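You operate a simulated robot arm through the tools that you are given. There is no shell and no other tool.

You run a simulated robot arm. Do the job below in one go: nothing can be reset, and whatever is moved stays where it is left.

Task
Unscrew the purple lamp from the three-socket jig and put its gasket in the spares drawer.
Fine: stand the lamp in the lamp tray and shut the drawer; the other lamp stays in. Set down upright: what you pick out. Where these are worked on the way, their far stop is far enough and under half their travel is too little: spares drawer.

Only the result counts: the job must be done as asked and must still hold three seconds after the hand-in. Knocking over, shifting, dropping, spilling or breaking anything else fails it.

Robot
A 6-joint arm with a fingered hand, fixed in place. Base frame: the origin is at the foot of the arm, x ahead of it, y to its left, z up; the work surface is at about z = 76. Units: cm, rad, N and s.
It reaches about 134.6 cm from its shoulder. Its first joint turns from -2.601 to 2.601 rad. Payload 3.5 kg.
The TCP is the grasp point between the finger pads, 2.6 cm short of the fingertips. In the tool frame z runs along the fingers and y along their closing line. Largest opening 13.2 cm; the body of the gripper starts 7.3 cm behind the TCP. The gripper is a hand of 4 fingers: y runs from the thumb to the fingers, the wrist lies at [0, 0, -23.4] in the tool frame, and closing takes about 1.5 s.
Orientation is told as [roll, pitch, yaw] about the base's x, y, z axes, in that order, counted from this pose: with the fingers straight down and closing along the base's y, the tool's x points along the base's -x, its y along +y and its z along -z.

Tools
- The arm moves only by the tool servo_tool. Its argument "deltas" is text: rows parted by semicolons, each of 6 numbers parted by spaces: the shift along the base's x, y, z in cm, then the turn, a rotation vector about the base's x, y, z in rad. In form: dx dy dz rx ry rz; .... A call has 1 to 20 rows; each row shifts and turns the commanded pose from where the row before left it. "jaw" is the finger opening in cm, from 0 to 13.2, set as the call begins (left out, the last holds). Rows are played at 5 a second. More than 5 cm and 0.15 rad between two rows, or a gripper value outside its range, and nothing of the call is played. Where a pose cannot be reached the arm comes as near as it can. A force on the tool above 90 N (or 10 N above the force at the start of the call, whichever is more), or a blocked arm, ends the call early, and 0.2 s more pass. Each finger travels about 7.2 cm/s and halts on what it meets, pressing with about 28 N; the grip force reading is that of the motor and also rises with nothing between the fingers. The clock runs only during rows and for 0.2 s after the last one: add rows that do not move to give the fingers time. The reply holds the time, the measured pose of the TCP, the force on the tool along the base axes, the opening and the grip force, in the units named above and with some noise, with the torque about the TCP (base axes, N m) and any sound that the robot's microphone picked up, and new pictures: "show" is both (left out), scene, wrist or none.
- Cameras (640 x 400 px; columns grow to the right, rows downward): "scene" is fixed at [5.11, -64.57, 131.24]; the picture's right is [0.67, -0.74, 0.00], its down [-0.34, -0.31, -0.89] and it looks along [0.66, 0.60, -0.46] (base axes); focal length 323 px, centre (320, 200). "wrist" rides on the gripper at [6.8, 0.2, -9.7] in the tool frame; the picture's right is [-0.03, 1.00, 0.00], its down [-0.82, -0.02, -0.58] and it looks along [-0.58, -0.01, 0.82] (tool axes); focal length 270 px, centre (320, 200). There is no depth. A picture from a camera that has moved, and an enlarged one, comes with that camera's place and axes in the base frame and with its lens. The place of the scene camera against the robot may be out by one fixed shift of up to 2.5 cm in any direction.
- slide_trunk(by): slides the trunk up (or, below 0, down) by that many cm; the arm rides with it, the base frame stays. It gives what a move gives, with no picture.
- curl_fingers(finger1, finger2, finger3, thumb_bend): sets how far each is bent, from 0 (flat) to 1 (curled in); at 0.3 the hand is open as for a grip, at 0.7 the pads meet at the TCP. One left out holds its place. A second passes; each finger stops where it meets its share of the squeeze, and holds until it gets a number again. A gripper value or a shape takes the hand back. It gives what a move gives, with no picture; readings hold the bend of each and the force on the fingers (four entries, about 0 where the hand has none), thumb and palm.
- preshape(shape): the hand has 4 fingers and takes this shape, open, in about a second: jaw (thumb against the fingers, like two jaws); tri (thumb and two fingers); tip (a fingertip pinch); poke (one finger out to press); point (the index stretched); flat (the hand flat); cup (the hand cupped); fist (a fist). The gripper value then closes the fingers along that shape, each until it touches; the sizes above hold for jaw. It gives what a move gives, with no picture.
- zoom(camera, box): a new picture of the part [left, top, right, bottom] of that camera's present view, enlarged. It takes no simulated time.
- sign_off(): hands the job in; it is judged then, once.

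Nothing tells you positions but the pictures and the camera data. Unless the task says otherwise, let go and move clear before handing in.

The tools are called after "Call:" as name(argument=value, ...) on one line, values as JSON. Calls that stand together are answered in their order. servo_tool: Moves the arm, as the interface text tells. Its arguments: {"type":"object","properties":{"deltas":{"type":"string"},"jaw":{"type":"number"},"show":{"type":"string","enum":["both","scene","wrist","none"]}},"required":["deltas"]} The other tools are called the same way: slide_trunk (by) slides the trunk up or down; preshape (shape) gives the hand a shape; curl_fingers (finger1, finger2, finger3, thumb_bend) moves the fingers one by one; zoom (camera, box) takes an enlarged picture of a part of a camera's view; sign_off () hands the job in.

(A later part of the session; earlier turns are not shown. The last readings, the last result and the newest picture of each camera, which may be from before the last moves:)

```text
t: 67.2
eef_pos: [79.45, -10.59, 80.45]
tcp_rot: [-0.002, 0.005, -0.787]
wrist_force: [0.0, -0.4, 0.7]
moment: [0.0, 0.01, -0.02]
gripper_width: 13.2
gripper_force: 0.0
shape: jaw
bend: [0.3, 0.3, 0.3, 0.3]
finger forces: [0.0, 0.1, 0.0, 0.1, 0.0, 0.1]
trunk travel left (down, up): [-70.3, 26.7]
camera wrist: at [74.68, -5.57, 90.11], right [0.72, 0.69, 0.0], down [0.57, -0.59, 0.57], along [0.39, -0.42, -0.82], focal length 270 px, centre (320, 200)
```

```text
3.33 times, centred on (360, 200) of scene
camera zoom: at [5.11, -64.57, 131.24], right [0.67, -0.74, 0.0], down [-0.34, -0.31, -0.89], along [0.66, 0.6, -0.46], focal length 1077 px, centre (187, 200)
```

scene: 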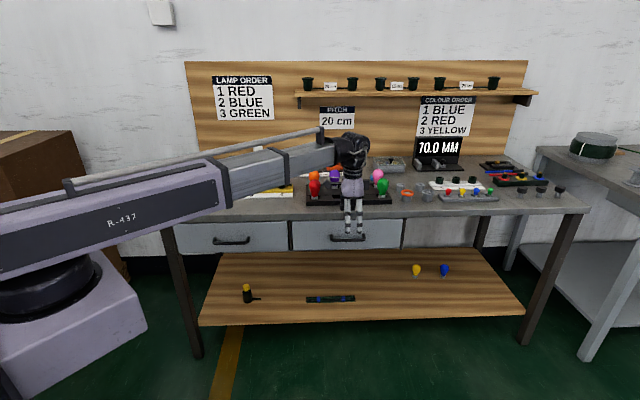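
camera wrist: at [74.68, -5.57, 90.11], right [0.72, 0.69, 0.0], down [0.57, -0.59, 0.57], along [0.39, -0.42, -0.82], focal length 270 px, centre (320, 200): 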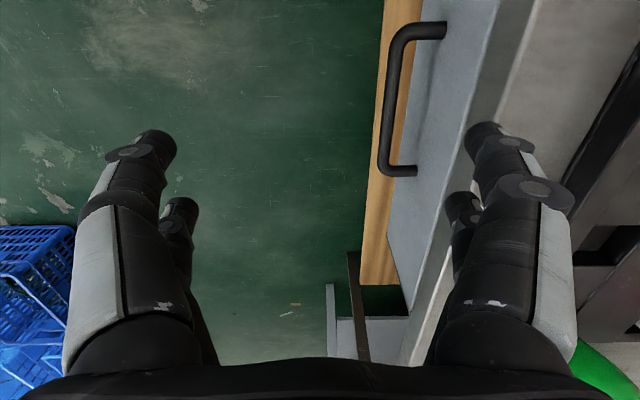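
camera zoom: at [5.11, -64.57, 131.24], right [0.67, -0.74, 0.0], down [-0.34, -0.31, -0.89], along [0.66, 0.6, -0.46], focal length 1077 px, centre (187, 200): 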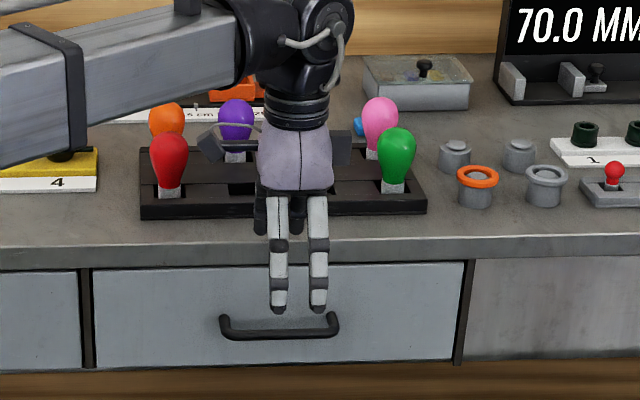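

The finger pair hangs at p ≈ 55.3 to 56.9, just over the gap. I'll measure the bar once more from this closer view before lowering.

Call:
zoom(camera="wrist", box=[340, 10, 540, 200])

```text
2.11 times, centred on (440, 105) of wrist
camera zoom: at [74.68, -5.57, 90.11], right [0.72, 0.69, 0.0], down [0.57, -0.59, 0.57], along [0.39, -0.42, -0.82], focal length 569 px, centre (67, 400)
```

zoom: 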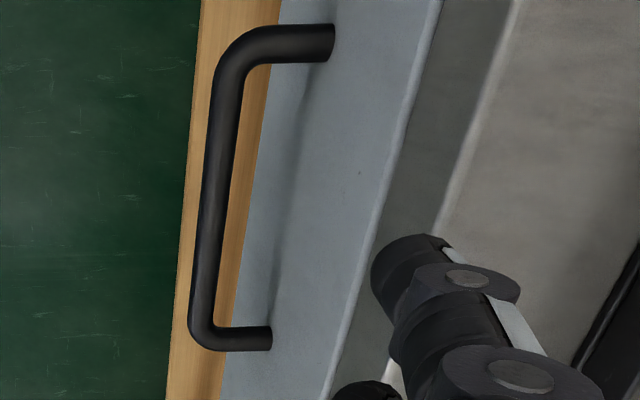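

Relative to the fingers the gap is well centred (bar inner face about 55.0, front about 57.5). I'll lower until the fingertips are just above the bar and look again.

Call:
slide_trunk(by=-8)

Call:
servo_tool(deltas="0 0 0 0 0 0", show="both")

Call:
zoom(camera="wrist", box=[360, 10, 560, 200])

Call:
zoom(camera="scene", box=[300, 170, 420, 260])

```text
t: 68.4
eef_pos: [79.33, -10.58, 72.59]
tcp_rot: [0.0, 0.003, -0.785]
wrist_force: [0.3, -0.3, -0.5]
moment: [-0.03, -0.03, -0.02]
gripper_width: 13.18
gripper_force: 0.1
shape: jaw
bend: [0.3, 0.3, 0.3, 0.3]
finger forces: [0.0, 0.0, 0.1, 0.0, 0.0, 0.0]
trunk travel left (down, up): [-62.3, 34.7]
```

```text
t: 68.8
eef_pos: [79.46, -10.74, 72.42]
tcp_rot: [-0.001, 0.006, -0.784]
wrist_force: [-0.3, 0.0, 0.4]
moment: [-0.01, 0.03, 0.0]
gripper_width: 13.21
gripper_force: 0.1
shape: jaw
bend: [0.3, 0.3, 0.3, 0.3]
finger forces: [0.0, 0.1, 0.1, 0.1, 0.1, 0.1]
trunk travel left (down, up): [-62.3, 34.7]
camera wrist: at [74.68, -5.57, 82.11], right [0.72, 0.69, 0.0], down [0.57, -0.59, 0.57], along [0.39, -0.42, -0.82], focal length 270 px, centre (320, 200)
```

scene: 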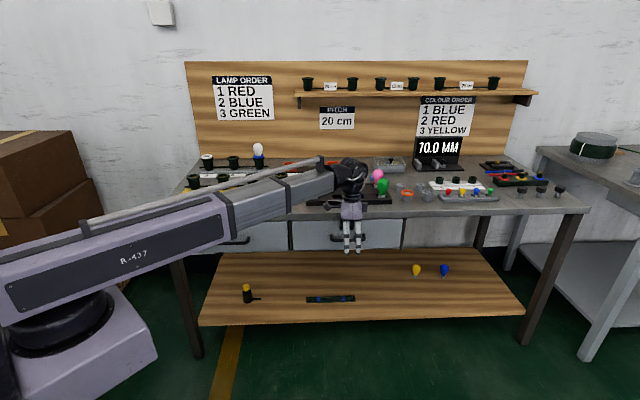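
wrist: 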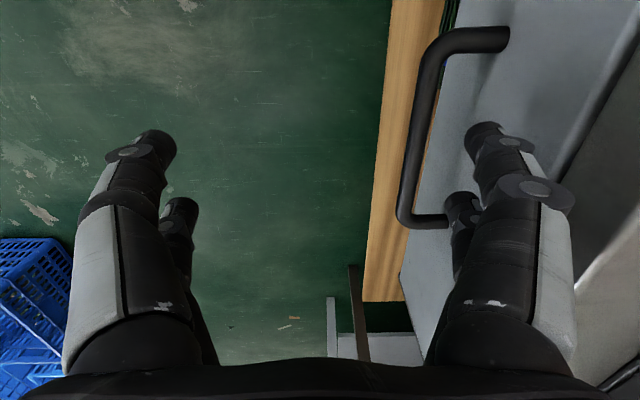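

```text
2.11 times, centred on (460, 105) of wrist
camera zoom: at [74.68, -5.57, 82.11], right [0.72, 0.69, 0.0], down [0.57, -0.59, 0.57], along [0.39, -0.42, -0.82], focal length 569 px, centre (25, 400)
```

zoom: 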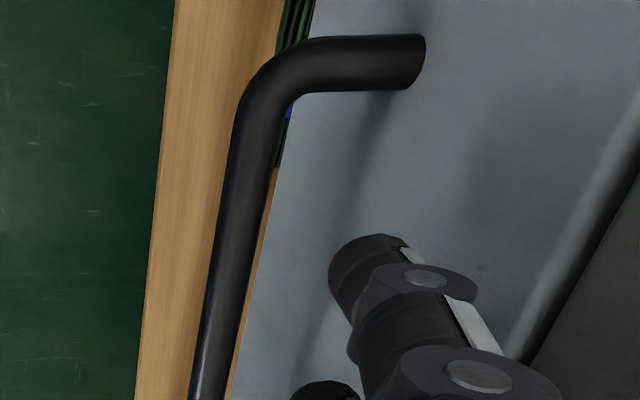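

```text
4.44 times, centred on (360, 215) of scene
camera zoom: at [5.11, -64.57, 131.24], right [0.67, -0.74, 0.0], down [-0.34, -0.31, -0.89], along [0.66, 0.6, -0.46], focal length 1436 px, centre (142, 133)
```

zoom: 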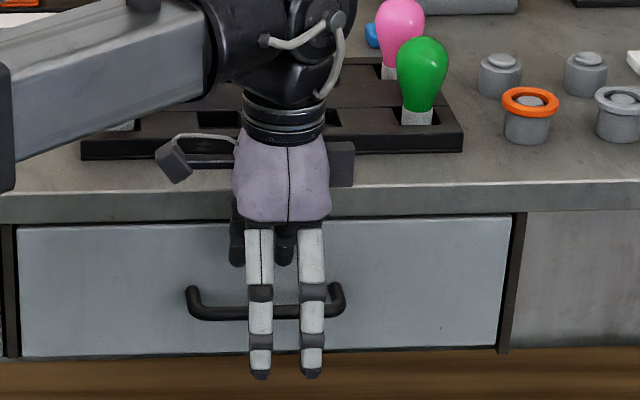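

The view shows the fingertips directly above the gap with clearance on both sides. I'll trim 1.5 mm back and lower so the tips pass below the bar.

Call:
servo_tool(deltas="-0.1 -0.1 0 0 0 0; 0 0 0 0 0 0", show="none")

Call:
slide_trunk(by=-2)

Call:
slide_trunk(by=-2)

Call:
servo_tool(deltas="0 0 0 0 0 0", show="wrist")

Call:
zoom(camera="scene", box=[300, 170, 420, 260])

```text
t: 69.4
eef_pos: [79.31, -10.69, 72.51]
tcp_rot: [-0.001, 0.004, -0.785]
wrist_force: [-0.3, -0.4, 0.6]
moment: [-0.03, 0.02, -0.03]
gripper_width: 13.2
gripper_force: 0.2
shape: jaw
bend: [0.3, 0.3, 0.3, 0.3]
finger forces: [0.0, 0.1, 0.1, 0.0, 0.1, 0.1]
trunk travel left (down, up): [-62.3, 34.7]
```

```text
t: 70.0
eef_pos: [79.28, -10.58, 70.4]
tcp_rot: [0.0, 0.005, -0.784]
wrist_force: [0.6, -0.6, -0.5]
moment: [0.01, -0.03, -0.02]
gripper_width: 13.22
gripper_force: 0.0
shape: jaw
bend: [0.3, 0.3, 0.3, 0.3]
finger forces: [0.0, 0.1, 0.1, 0.0, 0.1, 0.1]
trunk travel left (down, up): [-60.3, 36.7]
```

```text
t: 70.7
eef_pos: [79.3, -10.63, 68.33]
tcp_rot: [0.0, 0.006, -0.785]
wrist_force: [0.0, 0.0, -0.1]
moment: [-0.02, -0.02, -0.02]
gripper_width: 13.22
gripper_force: 0.1
shape: jaw
bend: [0.29, 0.29, 0.3, 0.3]
finger forces: [0.1, 0.3, 0.1, 0.0, 0.0, 0.1]
trunk travel left (down, up): [-58.3, 38.7]
```

```text
t: 71.1
eef_pos: [79.19, -10.59, 68.41]
tcp_rot: [-0.001, 0.006, -0.784]
wrist_force: [0.6, -0.1, 0.2]
moment: [0.0, -0.01, -0.01]
gripper_width: 13.21
gripper_force: 0.2
shape: jaw
bend: [0.29, 0.29, 0.3, 0.3]
finger forces: [0.2, 0.2, 0.0, 0.0, 0.0, 0.0]
trunk travel left (down, up): [-58.3, 38.7]
camera wrist: at [74.58, -5.67, 78.1], right [0.72, 0.69, 0.0], down [0.57, -0.59, 0.57], along [0.39, -0.42, -0.82], focal length 270 px, centre (320, 200)
```

wrist: 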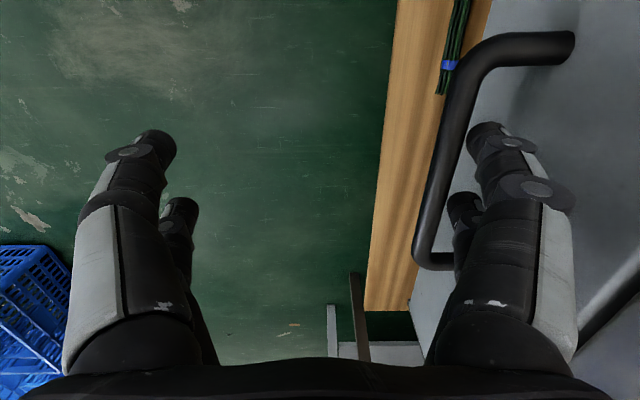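

```text
4.44 times, centred on (360, 215) of scene
camera zoom: at [5.11, -64.57, 131.24], right [0.67, -0.74, 0.0], down [-0.34, -0.31, -0.89], along [0.66, 0.6, -0.46], focal length 1436 px, centre (142, 133)
```

zoom: 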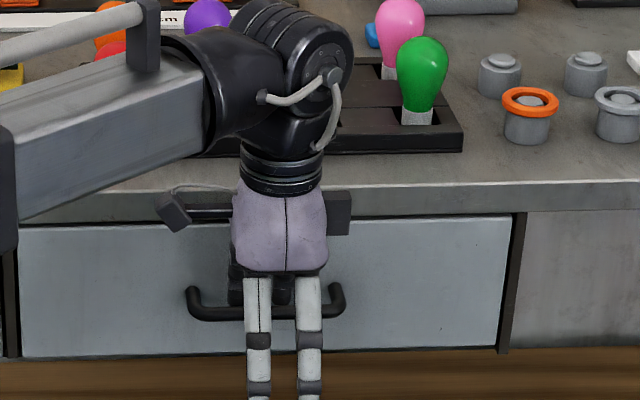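

The far fingers are now behind the bar with no load. I'll pull gently outward along -p by about 4 cm and watch the force.

Call:
servo_tool(deltas="-0.5 -0.5 0 0 0 0; -0.5 -0.5 0 0 0 0; -0.6 -0.6 0 0 0 0; -0.6 -0.6 0 0 0 0; -0.6 -0.6 0 0 0 0; 0 0 0 0 0 0", show="both")

Call:
zoom(camera="scene", box=[280, 170, 420, 275])

```text
t: 72.5
eef_pos: [76.46, -13.57, 68.43]
tcp_rot: [-0.003, 0.007, -0.785]
wrist_force: [-0.3, 0.0, -0.9]
moment: [-0.02, -0.01, 0.02]
gripper_width: 13.19
gripper_force: 0.1
shape: jaw
bend: [0.3, 0.3, 0.3, 0.3]
finger forces: [0.1, 0.1, 0.1, 0.0, 0.0, 0.1]
trunk travel left (down, up): [-58.3, 38.7]
camera wrist: at [71.78, -8.5, 78.1], right [0.72, 0.69, 0.0], down [0.57, -0.59, 0.57], along [0.39, -0.42, -0.82], focal length 270 px, centre (320, 200)
```

scene: 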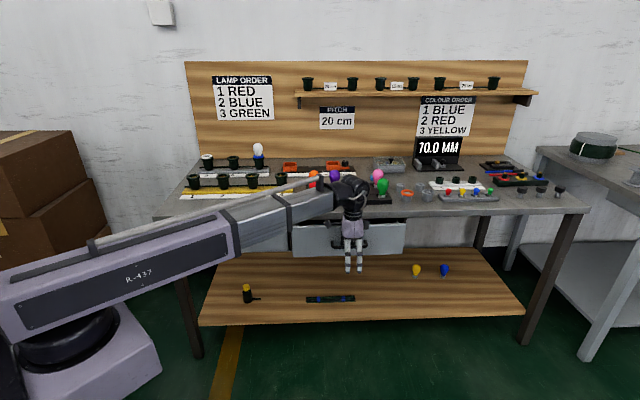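
wrist: 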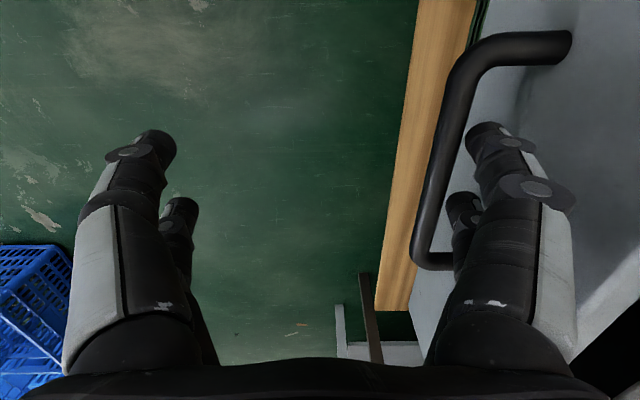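

```text
3.81 times, centred on (350, 222) of scene
camera zoom: at [5.11, -64.57, 131.24], right [0.67, -0.74, 0.0], down [-0.34, -0.31, -0.89], along [0.66, 0.6, -0.46], focal length 1230 px, centre (206, 114)
```

zoom: 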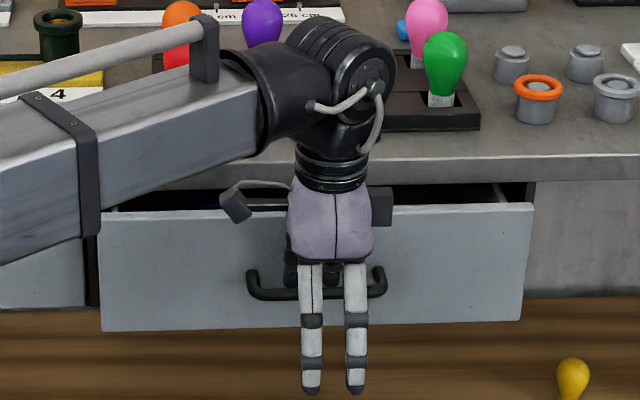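

The drawer slides out easily with the hook holding. I'll keep pulling.

Call:
servo_tool(deltas="-1 -1 0 0 0 0; -1 -1 0 0 0 0; -1 -1 0 0 0 0; -1 -1 0 0 0 0; -1 -1 0 0 0 0; -1 -1 0 0 0 0; -1 -1 0 0 0 0; -1 -1 0 0 0 0; -1 -1 0 0 0 0; -1 -1 0 0 0 0; 0 0 0 0 0 0", show="both")

```text
t: 74.9
eef_pos: [66.58, -23.48, 68.49]
tcp_rot: [-0.001, 0.006, -0.786]
wrist_force: [-0.2, 0.0, -0.1]
moment: [-0.03, 0.01, -0.02]
gripper_width: 13.18
gripper_force: 0.1
shape: jaw
bend: [0.3, 0.3, 0.3, 0.3]
finger forces: [0.0, 0.0, 0.1, 0.1, 0.0, 0.1]
trunk travel left (down, up): [-58.3, 38.7]
camera wrist: at [61.86, -18.45, 78.1], right [0.72, 0.69, 0.0], down [0.57, -0.59, 0.57], along [0.39, -0.42, -0.82], focal length 270 px, centre (320, 200)
```

scene: 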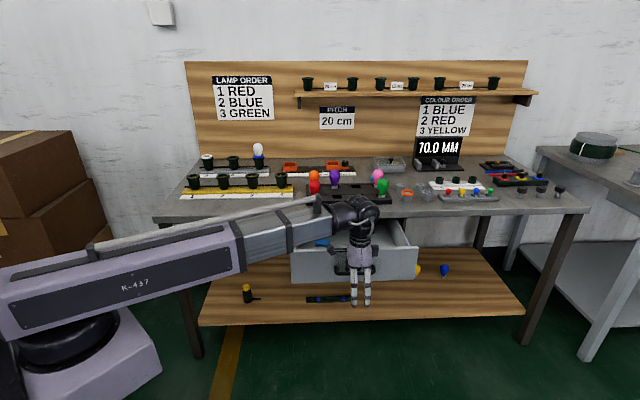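
wrist: 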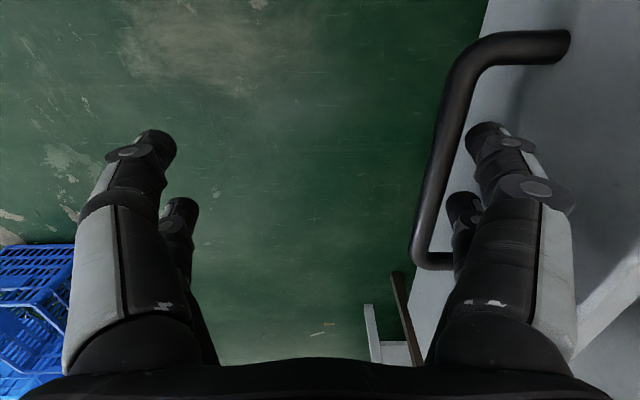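

The drawer is about 17 cm open and something blue shows inside. I'll zoom in to see the contents before pulling on.

Call:
zoom(camera="scene", box=[285, 200, 425, 300])

```text
4.00 times, centred on (355, 250) of scene
camera zoom: at [5.11, -64.57, 131.24], right [0.67, -0.74, 0.0], down [-0.34, -0.31, -0.89], along [0.66, 0.6, -0.46], focal length 1292 px, centre (180, 0)
```

zoom: 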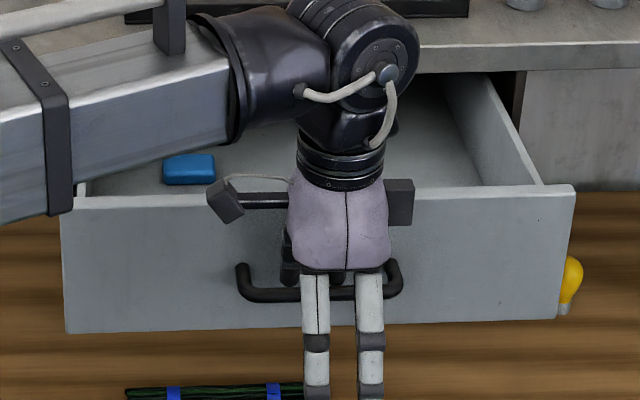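

A small blue item lies inside. I'll keep pulling in smaller steps and watch for the end stop.

Call:
servo_tool(deltas="-0.7 -0.7 0 0 0 0; -0.7 -0.7 0 0 0 0; -0.7 -0.7 0 0 0 0; -0.7 -0.7 0 0 0 0; -0.7 -0.7 0 0 0 0; -0.7 -0.7 0 0 0 0; 0 0 0 0 0 0", show="wrist")

Call:
zoom(camera="scene", box=[285, 200, 445, 320])

```text
t: 76.5
eef_pos: [62.24, -27.58, 68.41]
tcp_rot: [-0.002, 0.006, -0.786]
wrist_force: [-0.1, 0.0, -0.4]
moment: [-0.02, -0.01, -0.02]
gripper_width: 13.2
gripper_force: 0.2
shape: jaw
bend: [0.3, 0.3, 0.3, 0.3]
finger forces: [0.0, 0.0, 0.1, 0.0, 0.0, 0.1]
trunk travel left (down, up): [-58.3, 38.7]
camera wrist: at [57.53, -22.68, 78.1], right [0.72, 0.69, 0.0], down [0.57, -0.59, 0.57], along [0.39, -0.42, -0.82], focal length 270 px, centre (320, 200)
```

wrist: 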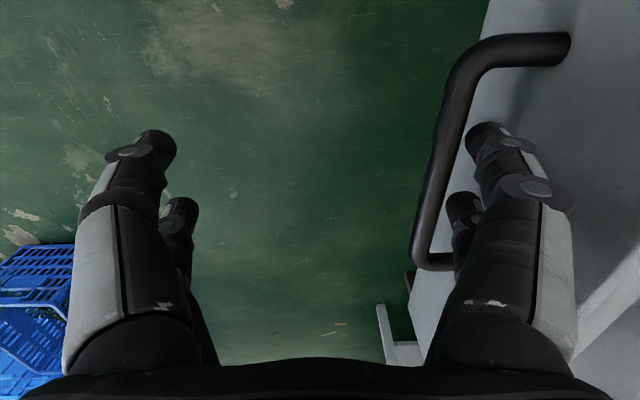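

```text
3.33 times, centred on (365, 260) of scene
camera zoom: at [5.11, -64.57, 131.24], right [0.67, -0.74, 0.0], down [-0.34, -0.31, -0.89], along [0.66, 0.6, -0.46], focal length 1077 px, centre (170, 0)
```

zoom: 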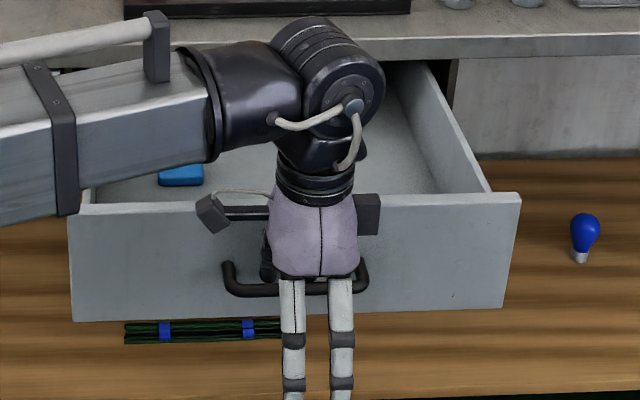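

It's about 23 cm out with still no end stop. I'll continue in the same small steps.

Call:
servo_tool(deltas="-0.7 -0.7 0 0 0 0; -0.7 -0.7 0 0 0 0; -0.7 -0.7 0 0 0 0; -0.7 -0.7 0 0 0 0; -0.7 -0.7 0 0 0 0; 0 0 0 0 0 0", show="wrist")

Call:
zoom(camera="scene", box=[285, 200, 445, 320])

```text
t: 77.9
eef_pos: [58.7, -31.09, 68.47]
tcp_rot: [-0.001, 0.005, -0.785]
wrist_force: [-0.3, -0.2, 0.4]
moment: [0.03, 0.02, -0.01]
gripper_width: 13.19
gripper_force: 0.1
shape: jaw
bend: [0.3, 0.3, 0.3, 0.3]
finger forces: [0.1, 0.0, 0.0, 0.0, 0.0, 0.1]
trunk travel left (down, up): [-58.3, 38.7]
camera wrist: at [54.02, -26.13, 78.1], right [0.72, 0.69, 0.0], down [0.57, -0.59, 0.57], along [0.39, -0.42, -0.82], focal length 270 px, centre (320, 200)
```

wrist: 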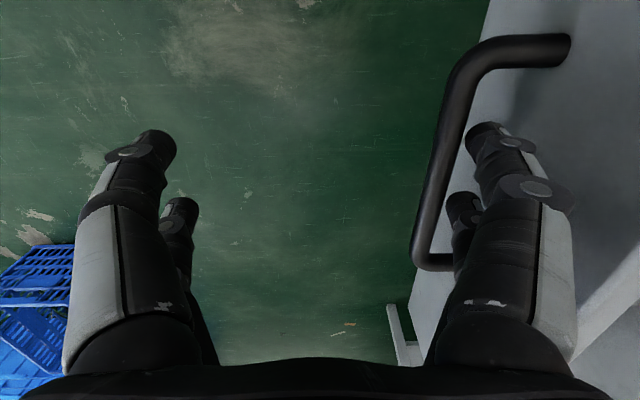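

```text
3.33 times, centred on (365, 260) of scene
camera zoom: at [5.11, -64.57, 131.24], right [0.67, -0.74, 0.0], down [-0.34, -0.31, -0.89], along [0.66, 0.6, -0.46], focal length 1077 px, centre (170, 0)
```

zoom: 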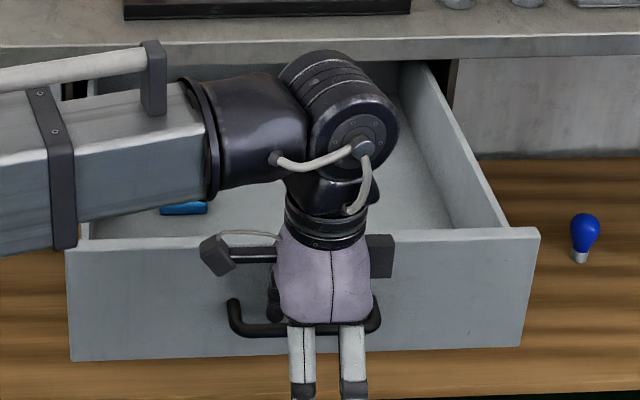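

Now about 28 cm out. I'll keep going towards the stop.

Call:
servo_tool(deltas="-0.5 -0.5 0 0 0 0; -0.5 -0.5 0 0 0 0; -0.5 -0.5 0 0 0 0; -0.5 -0.5 0 0 0 0; -0.5 -0.5 0 0 0 0; 0 0 0 0 0 0", show="wrist")

Call:
zoom(camera="scene", box=[285, 200, 445, 320])

```text
t: 79.3
eef_pos: [56.35, -33.67, 68.46]
tcp_rot: [-0.003, 0.006, -0.785]
wrist_force: [0.1, -0.6, 1.3]
moment: [0.02, -0.01, 0.03]
gripper_width: 13.21
gripper_force: 0.0
shape: jaw
bend: [0.3, 0.29, 0.3, 0.3]
finger forces: [0.0, 0.1, 0.0, 0.0, 0.0, 0.0]
trunk travel left (down, up): [-58.3, 38.7]
camera wrist: at [51.61, -28.69, 78.1], right [0.72, 0.69, 0.0], down [0.57, -0.59, 0.57], along [0.39, -0.42, -0.82], focal length 270 px, centre (320, 200)
```

wrist: 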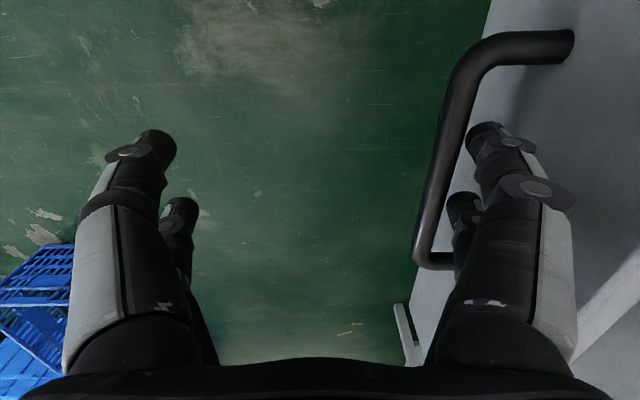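

```text
3.33 times, centred on (365, 260) of scene
camera zoom: at [5.11, -64.57, 131.24], right [0.67, -0.74, 0.0], down [-0.34, -0.31, -0.89], along [0.66, 0.6, -0.46], focal length 1077 px, centre (170, 0)
```

zoom: 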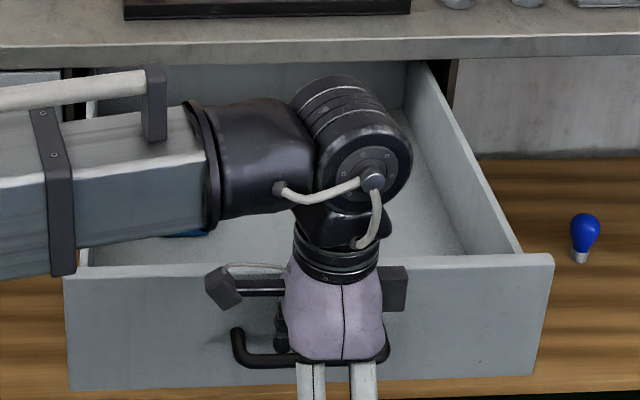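

The drawer's rear panel is now visible, so it is nearly fully out at about 32 cm. I'll pull a little more to find the stop.

Call:
servo_tool(deltas="-0.3 -0.3 0 0 0 0; -0.3 -0.3 0 0 0 0; -0.3 -0.3 0 0 0 0; -0.3 -0.3 0 0 0 0; -0.3 -0.3 0 0 0 0; 0 0 0 0 0 0", show="both")

Call:
zoom(camera="scene", box=[285, 200, 445, 320])

```text
t: 80.7
eef_pos: [54.66, -35.15, 68.37]
tcp_rot: [-0.003, 0.004, -0.785]
wrist_force: [0.5, 0.8, 0.4]
moment: [0.02, -0.01, -0.04]
gripper_width: 13.22
gripper_force: 0.1
shape: jaw
bend: [0.29, 0.29, 0.3, 0.3]
finger forces: [0.1, 0.2, 0.1, 0.0, 0.0, 0.1]
trunk travel left (down, up): [-58.3, 38.7]
camera wrist: at [50.03, -30.17, 78.1], right [0.72, 0.69, 0.0], down [0.57, -0.59, 0.57], along [0.39, -0.42, -0.82], focal length 270 px, centre (320, 200)
```

scene: 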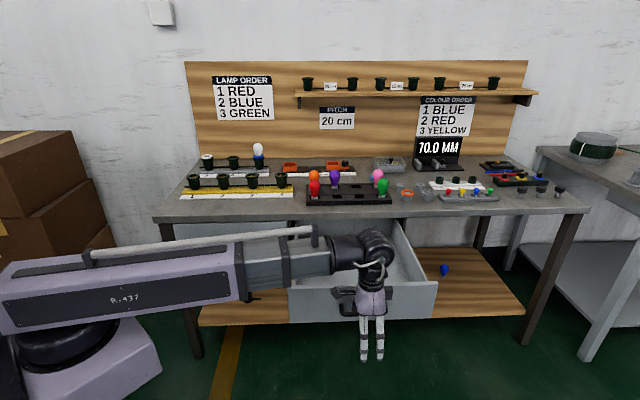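
wrist: 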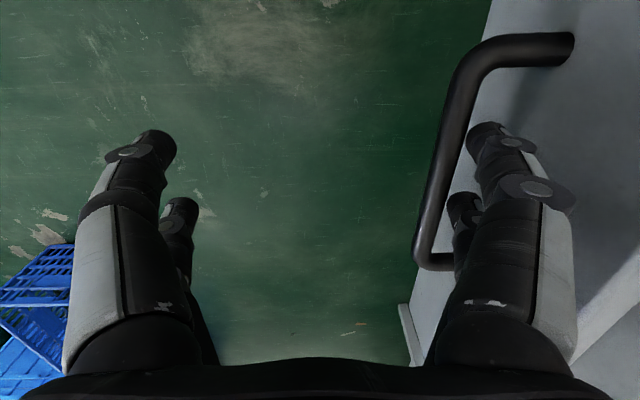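

```text
3.33 times, centred on (365, 260) of scene
camera zoom: at [5.11, -64.57, 131.24], right [0.67, -0.74, 0.0], down [-0.34, -0.31, -0.89], along [0.66, 0.6, -0.46], focal length 1077 px, centre (170, 0)
```

zoom: 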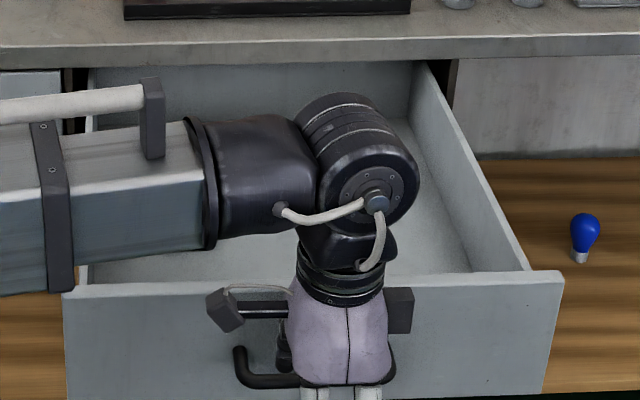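

The drawer is about 34 cm open, well beyond half its travel, and moves freely. I'll lift the fingers straight out from behind the bar and look at the inside of the drawer.

Call:
slide_trunk(by=20)

Call:
servo_tool(deltas="0 0 0 0 0 0.14; 0 0 0 0 0 0.14; 0 0 0 0 0 0.14; 0 0 0 0 0 0.14; 0 0 0 0 0 0.14; 0 0 0 0 0 0.14; 0 0 0 0 0 0.14; 0 0 0 0 0 0.14; 0 0 0 0 0 0.14; 0 0 0 0 0 0.14; 0 0 0 0 0 0.14; 0 0 0 0 0 0.03; 0 0 0 0 0 0", show="both")

```text
t: 82.9
eef_pos: [54.78, -35.08, 88.36]
tcp_rot: [-0.003, 0.005, -0.785]
wrist_force: [0.6, 0.1, -0.6]
moment: [-0.03, -0.01, 0.01]
gripper_width: 13.23
gripper_force: 0.0
shape: jaw
bend: [0.3, 0.3, 0.3, 0.3]
finger forces: [0.0, 0.1, 0.0, 0.1, 0.1, 0.0]
trunk travel left (down, up): [-78.3, 18.7]
```

```text
t: 85.7
eef_pos: [54.71, -35.2, 88.51]
tcp_rot: [-0.002, 0.005, 0.787]
wrist_force: [0.4, -0.3, -0.5]
moment: [0.03, -0.04, 0.02]
gripper_width: 13.21
gripper_force: 0.1
shape: jaw
bend: [0.3, 0.3, 0.3, 0.3]
finger forces: [0.0, 0.1, 0.0, 0.0, 0.1, 0.0]
trunk travel left (down, up): [-78.3, 18.7]
camera wrist: at [49.76, -39.79, 98.1], right [-0.69, 0.72, 0.0], down [0.59, 0.57, 0.57], along [0.42, 0.39, -0.82], focal length 270 px, centre (320, 200)
```

scene: 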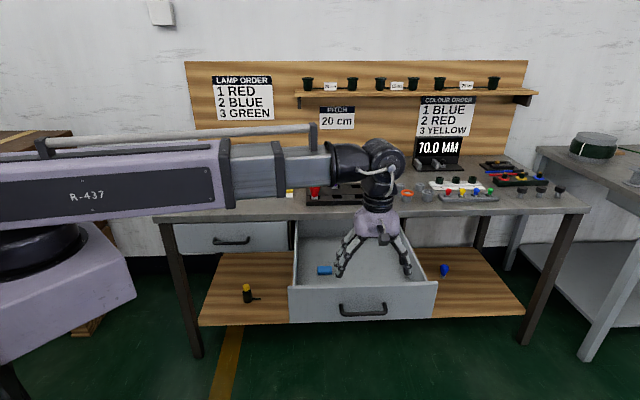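
wrist: 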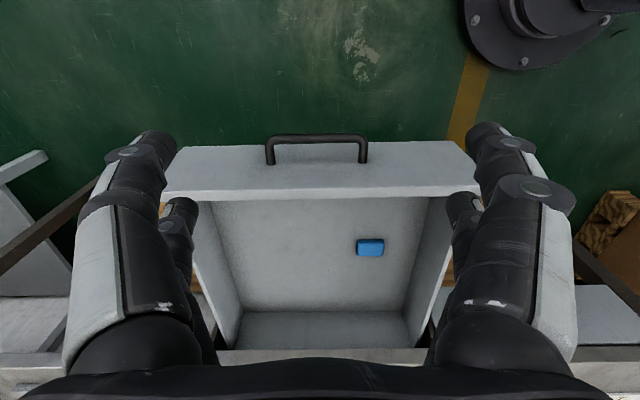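

The right drawer holds a single small blue item. I'll zoom in on it for any hint about which drawer this is.

Call:
zoom(camera="wrist", box=[200, 190, 440, 340])

Call:
zoom(camera="scene", box=[285, 200, 445, 320])

Call:
zoom(camera="scene", box=[340, 140, 440, 210])

```text
2.67 times, centred on (320, 265) of wrist
camera zoom: at [49.76, -39.79, 98.1], right [-0.69, 0.72, 0.0], down [0.59, 0.57, 0.57], along [0.42, 0.39, -0.82], focal length 721 px, centre (320, 27)
```

zoom: 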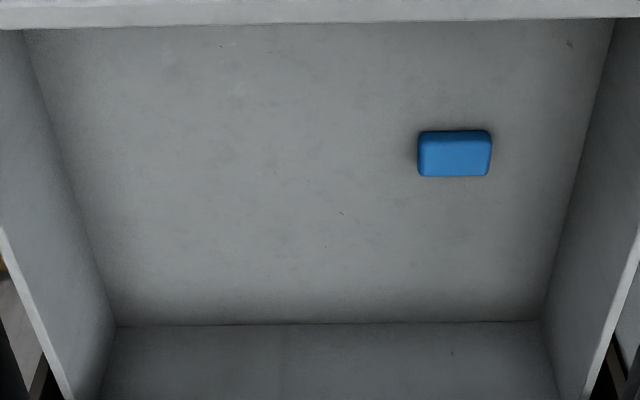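

```text
3.33 times, centred on (365, 260) of scene
camera zoom: at [5.11, -64.57, 131.24], right [0.67, -0.74, 0.0], down [-0.34, -0.31, -0.89], along [0.66, 0.6, -0.46], focal length 1077 px, centre (170, 0)
```

zoom: 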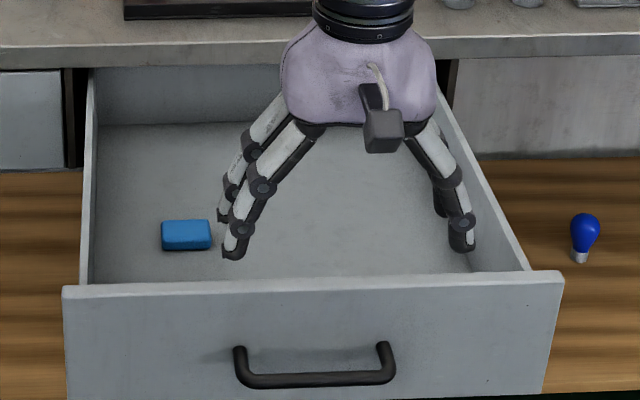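

```text
5.71 times, centred on (390, 175) of scene
camera zoom: at [5.11, -64.57, 131.24], right [0.67, -0.74, 0.0], down [-0.34, -0.31, -0.89], along [0.66, 0.6, -0.46], focal length 1846 px, centre (-80, 343)
```

zoom: 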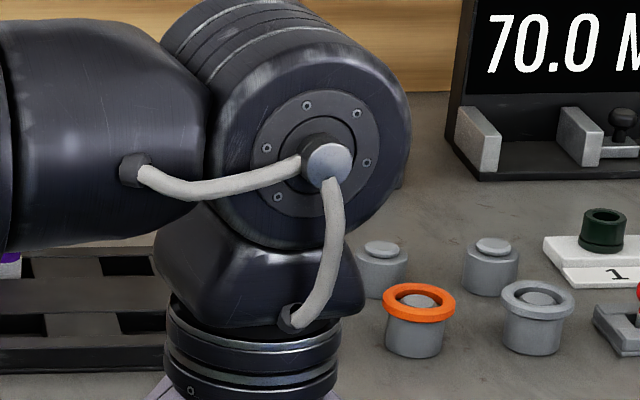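

The contents don't settle which drawer is meant, so I'll also take a look at the left drawer before committing. I'll move the open hand towards its handle at a safe height.

Call:
servo_tool(deltas="-0.5 3.9 0 0 0 -0.12; -0.5 3.9 0 0 0 -0.12; -0.5 3.9 0 0 0 -0.12; -0.5 3.9 0 0 0 -0.12; -0.5 3.9 0 0 0 -0.12; -0.5 3.9 0 0 0 -0.12; -0.5 3.9 0 0 0 -0.12; -0.5 3.9 0 0 0 -0.12; -0.5 3.9 0 0 0 -0.12; -0.5 3.9 0 0 0 -0.12; -0.5 3.9 0 0 0 -0.12; -0.5 3.9 0 0 0 -0.12; -0.5 3.9 0 0 0 -0.13; 0 0 0 0 0 0; 0 0 0 0 0 0", show="both")

```text
t: 88.9
eef_pos: [52.05, 14.96, 88.59]
tcp_rot: [0.001, 0.007, -0.786]
wrist_force: [0.2, -0.6, 0.0]
moment: [0.01, 0.01, -0.03]
gripper_width: 13.22
gripper_force: 0.1
shape: jaw
bend: [0.3, 0.3, 0.3, 0.3]
finger forces: [0.0, 0.0, 0.1, 0.1, 0.0, 0.0]
out of reach, approached as far as the arm can: row 6, 7, 8, 9, 10
trunk travel left (down, up): [-78.3, 18.7]
camera wrist: at [47.3, 20.12, 98.1], right [0.73, 0.69, 0.0], down [0.56, -0.59, 0.57], along [0.39, -0.42, -0.82], focal length 270 px, centre (320, 200)
```

scene: 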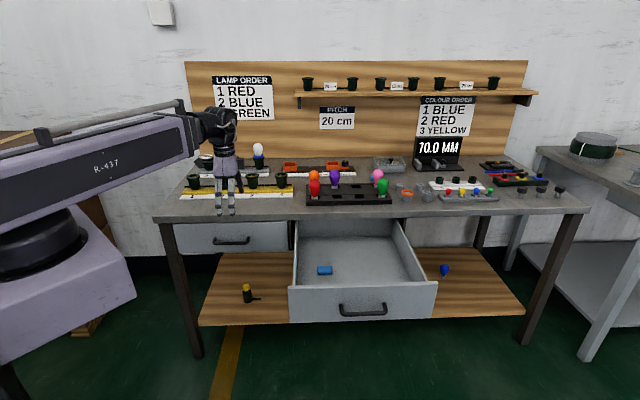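
wrist: 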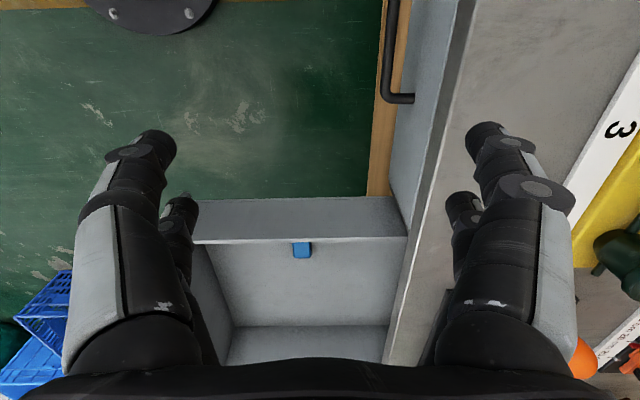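

The arm cannot come closer than about 54 cm to its own foot, so the left drawer can't be worked from here, whereas the right one opens fully. That makes the right drawer the spares drawer, and I'll now go to the gasket on socket 5.

Call:
slide_trunk(by=8)

Call:
servo_tool(deltas="1.5 3.9 0 0 0 0; 1.6 3.9 0 0 0 0; 1.6 3.9 0 0 0 0; 1.6 3.9 0 0 0 0; 1.6 3.9 0 0 0 0; 1.6 3.9 0 0 0 0; 1.6 3.9 0 0 0 0; 1.6 3.9 0 0 0 0; 1.6 3.9 0 0 0 0; 1.6 3.9 0 0 0 0; 1.6 3.9 0 0 0 0; 1.6 3.9 0 0 0 0; 1.6 4.3 0 0 0 0; 0 0 0 0 0 0; 0 0 0 0 0 0", show="both")

Call:
zoom(camera="wrist", box=[240, 40, 400, 160])

```text
t: 90.1
eef_pos: [52.04, 15.07, 96.6]
tcp_rot: [-0.001, 0.005, -0.786]
wrist_force: [-0.2, -0.8, -1.6]
moment: [-0.01, 0.01, -0.02]
gripper_width: 13.21
gripper_force: 0.0
shape: jaw
bend: [0.3, 0.3, 0.3, 0.3]
finger forces: [0.1, 0.0, 0.0, 0.1, 0.1, 0.1]
trunk travel left (down, up): [-86.3, 10.7]
```

```text
t: 93.3
eef_pos: [72.49, 66.21, 96.39]
tcp_rot: [0.0, 0.004, -0.786]
wrist_force: [0.8, 0.2, 0.1]
moment: [-0.04, 0.0, 0.01]
gripper_width: 13.2
gripper_force: 0.0
shape: jaw
bend: [0.3, 0.3, 0.3, 0.3]
finger forces: [0.0, 0.0, 0.0, 0.0, 0.1, 0.0]
trunk travel left (down, up): [-86.3, 10.7]
camera wrist: at [67.76, 71.29, 106.11], right [0.73, 0.69, 0.0], down [0.56, -0.59, 0.57], along [0.39, -0.42, -0.82], focal length 270 px, centre (320, 200)
```

scene: 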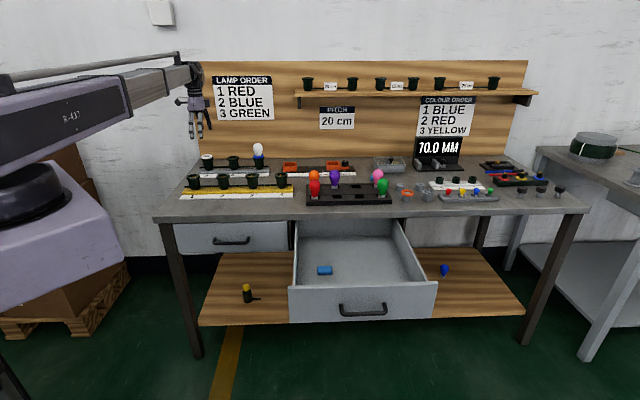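
wrist: 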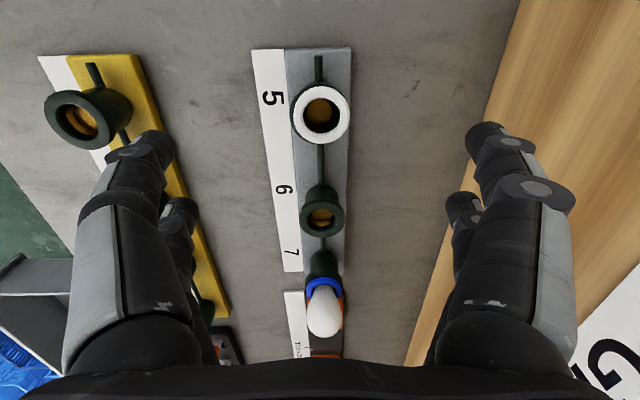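

```text
3.33 times, centred on (320, 100) of wrist
camera zoom: at [67.76, 71.29, 106.11], right [0.73, 0.69, 0.0], down [0.56, -0.59, 0.57], along [0.39, -0.42, -0.82], focal length 901 px, centre (320, 533)
```

zoom: 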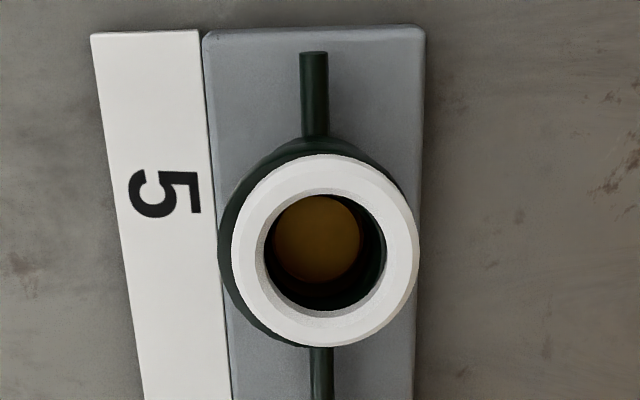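

The gasket is clearly visible: outer diameter about 4.8 cm, hole about 3.1 cm, centred near (73.1, 66.0). I'll centre on it, narrow the fingers to 6.5 cm and lower to just above it.

Call:
servo_tool(deltas="0.3 -0.1 0 0 0 0; 0.3 -0.1 0 0 0 0; 0 0 0 0 0 0; 0 0 0 0 0 0; 0 0 0 0 0 0; 0 0 0 0 0 0", jaw=6.5, show="none")

Call:
slide_trunk(by=-9)

Call:
servo_tool(deltas="0 0 0 0 0 0", show="wrist")

Call:
zoom(camera="wrist", box=[220, 70, 420, 220])

Call:
zoom(camera="scene", box=[185, 135, 235, 175])

```text
t: 94.7
eef_pos: [73.17, 66.11, 96.4]
tcp_rot: [0.0, 0.005, -0.785]
wrist_force: [0.4, -0.2, 0.4]
moment: [-0.02, 0.02, -0.02]
gripper_width: 6.53
gripper_force: 0.1
shape: jaw
bend: [0.73, 0.73, 0.73, 0.7]
finger forces: [0.0, 0.0, 0.1, 0.0, 0.0, 0.0]
trunk travel left (down, up): [-86.3, 10.7]
```

```text
t: 95.9
eef_pos: [73.21, 66.02, 87.53]
tcp_rot: [-0.002, 0.005, -0.784]
wrist_force: [1.0, 0.4, -1.0]
moment: [-0.02, -0.03, -0.02]
gripper_width: 6.55
gripper_force: 0.1
shape: jaw
bend: [0.73, 0.73, 0.73, 0.7]
finger forces: [0.1, 0.1, 0.1, 0.0, 0.0, 0.0]
trunk travel left (down, up): [-77.3, 19.7]
```

```text
t: 96.3
eef_pos: [73.14, 66.14, 87.47]
tcp_rot: [0.0, 0.006, -0.784]
wrist_force: [0.2, 0.5, -0.4]
moment: [-0.02, 0.0, -0.03]
gripper_width: 6.56
gripper_force: 0.1
shape: jaw
bend: [0.73, 0.73, 0.73, 0.7]
finger forces: [0.0, 0.1, 0.0, 0.0, 0.0, 0.0]
trunk travel left (down, up): [-77.3, 19.7]
camera wrist: at [68.47, 71.08, 97.11], right [0.73, 0.69, 0.0], down [0.56, -0.59, 0.57], along [0.39, -0.42, -0.82], focal length 270 px, centre (320, 200)
```

wrist: 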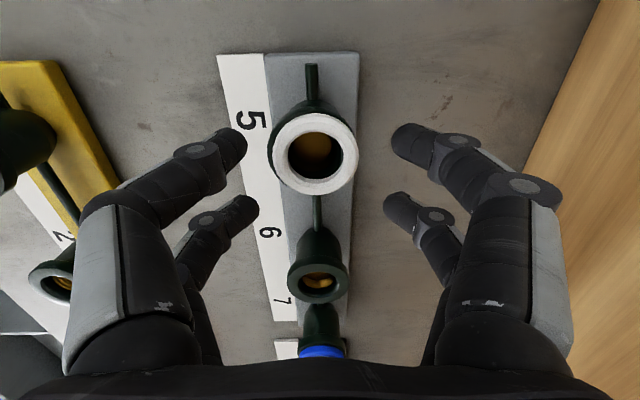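

```text
2.67 times, centred on (320, 145) of wrist
camera zoom: at [68.47, 71.08, 97.11], right [0.73, 0.69, 0.0], down [0.56, -0.59, 0.57], along [0.39, -0.42, -0.82], focal length 721 px, centre (320, 347)
```

zoom: 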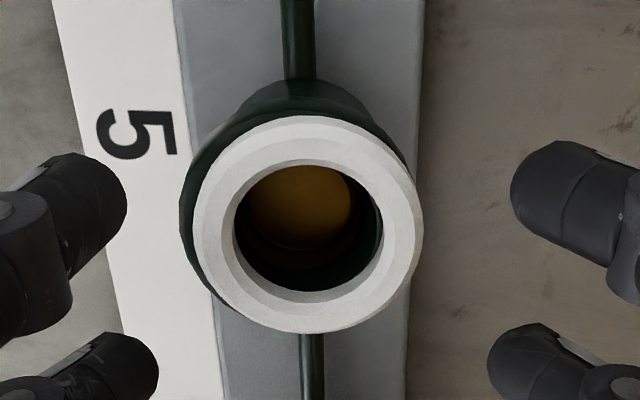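

```text
10.00 times, centred on (210, 155) of scene
camera zoom: at [5.11, -64.57, 131.24], right [0.67, -0.74, 0.0], down [-0.34, -0.31, -0.89], along [0.66, 0.6, -0.46], focal length 3230 px, centre (1420, 650)
```

zoom: 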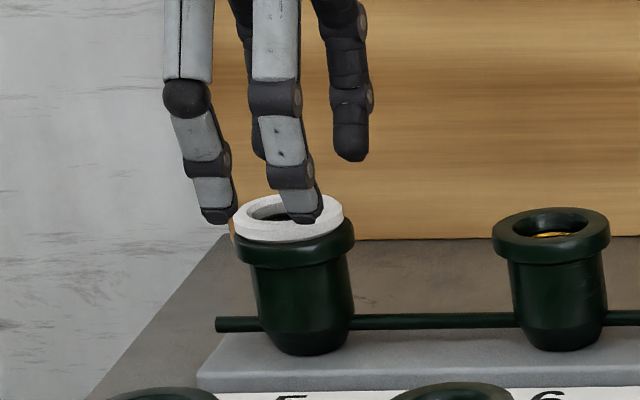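

The ring centre computes to (73.0, 66.0) and the fingertips' inner points sit about 2 cm below the TCP. I'll trim the position and lower so the tips meet the ring's side just above the socket rim.

Call:
servo_tool(deltas="-0.12 -0.1 0 0 0 0; 0 0 0 0 0 0", show="none")

Call:
slide_trunk(by=-2.2)

Call:
slide_trunk(by=-0.4)

Call:
zoom(camera="wrist", box=[220, 70, 420, 220])

Call:
zoom(camera="scene", box=[185, 135, 235, 175])

```text
t: 96.9
eef_pos: [73.1, 66.02, 87.29]
tcp_rot: [0.0, 0.005, -0.785]
wrist_force: [0.0, -0.1, -0.9]
moment: [0.03, -0.01, -0.03]
gripper_width: 6.55
gripper_force: 0.0
shape: jaw
bend: [0.73, 0.73, 0.73, 0.7]
finger forces: [0.0, 0.1, 0.1, 0.0, 0.0, 0.1]
trunk travel left (down, up): [-77.3, 19.7]
```

```text
t: 97.6
eef_pos: [73.1, 66.07, 85.19]
tcp_rot: [0.002, 0.005, -0.786]
wrist_force: [-0.1, -0.1, -0.4]
moment: [0.0, 0.02, -0.03]
gripper_width: 6.55
gripper_force: 0.0
shape: jaw
bend: [0.73, 0.73, 0.73, 0.7]
finger forces: [0.0, 0.1, 0.0, 0.0, 0.0, 0.0]
trunk travel left (down, up): [-75.1, 21.9]
```

```text
t: 98.1
eef_pos: [73.02, 66.01, 84.87]
tcp_rot: [0.0, 0.005, -0.784]
wrist_force: [0.3, 0.4, -0.9]
moment: [0.02, 0.0, 0.02]
gripper_width: 6.56
gripper_force: 0.0
shape: jaw
bend: [0.73, 0.73, 0.73, 0.7]
finger forces: [0.0, 0.1, 0.1, 0.0, 0.0, 0.0]
trunk travel left (down, up): [-74.7, 22.3]
```

```text
2.67 times, centred on (320, 145) of wrist
camera zoom: at [68.38, 71.01, 94.51], right [0.73, 0.69, 0.0], down [0.56, -0.59, 0.57], along [0.39, -0.42, -0.82], focal length 721 px, centre (320, 347)
```

zoom: 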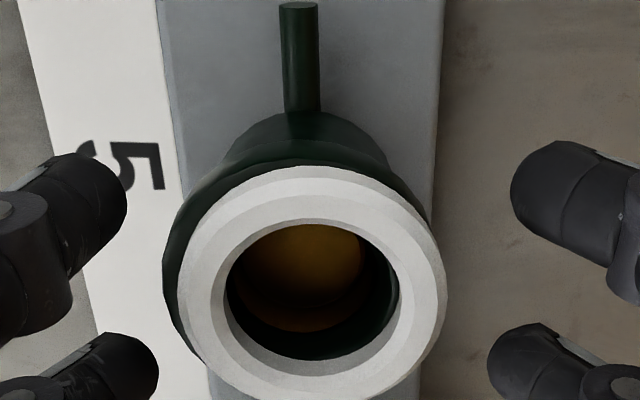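

```text
10.00 times, centred on (210, 155) of scene
camera zoom: at [5.11, -64.57, 131.24], right [0.67, -0.74, 0.0], down [-0.34, -0.31, -0.89], along [0.66, 0.6, -0.46], focal length 3230 px, centre (1420, 650)
```

zoom: 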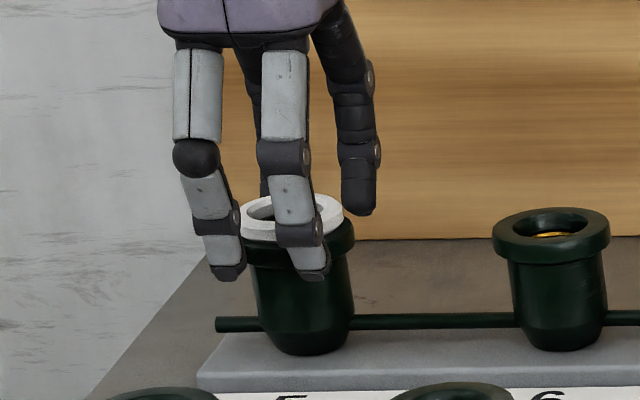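

The tips are near the ring's level, but the exact height matters. I'll close to 5.2 cm, just short of contact, and inspect from both cameras.

Call:
servo_tool(deltas="0 0 0 0 0 0; 0 0 0 0 0 0; 0 0 0 0 0 0", jaw=5.2, show="none")

Call:
zoom(camera="wrist", box=[220, 90, 420, 240])

Call:
zoom(camera="scene", box=[190, 140, 230, 172])

```text
t: 98.9
eef_pos: [73.09, 65.99, 84.72]
tcp_rot: [0.001, 0.004, -0.785]
wrist_force: [0.0, -0.7, -0.9]
moment: [-0.06, -0.01, 0.01]
gripper_width: 5.26
gripper_force: 0.1
shape: jaw
bend: [0.73, 0.73, 0.73, 0.7]
finger forces: [0.1, 0.1, 0.0, 0.0, 0.0, 0.0]
trunk travel left (down, up): [-74.7, 22.3]
```

```text
2.67 times, centred on (320, 165) of wrist
camera zoom: at [68.39, 71.02, 94.5], right [0.73, 0.69, 0.0], down [0.56, -0.59, 0.57], along [0.39, -0.42, -0.82], focal length 721 px, centre (320, 293)
```

zoom: 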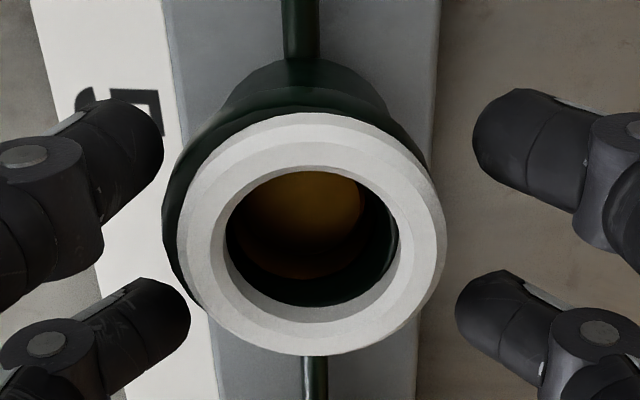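

```text
12.50 times, centred on (210, 156) of scene
camera zoom: at [5.11, -64.57, 131.24], right [0.67, -0.74, 0.0], down [-0.34, -0.31, -0.89], along [0.66, 0.6, -0.46], focal length 4038 px, centre (1695, 750)
```

zoom: 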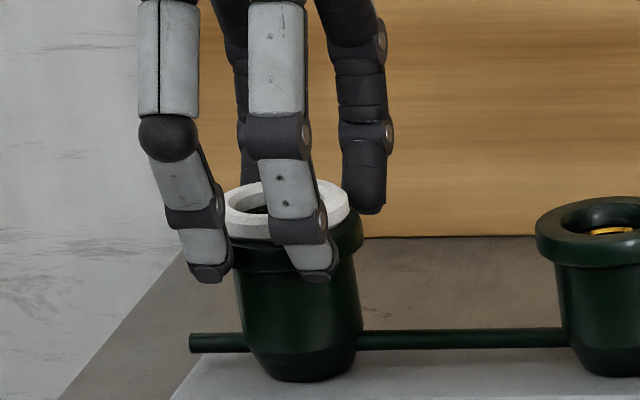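

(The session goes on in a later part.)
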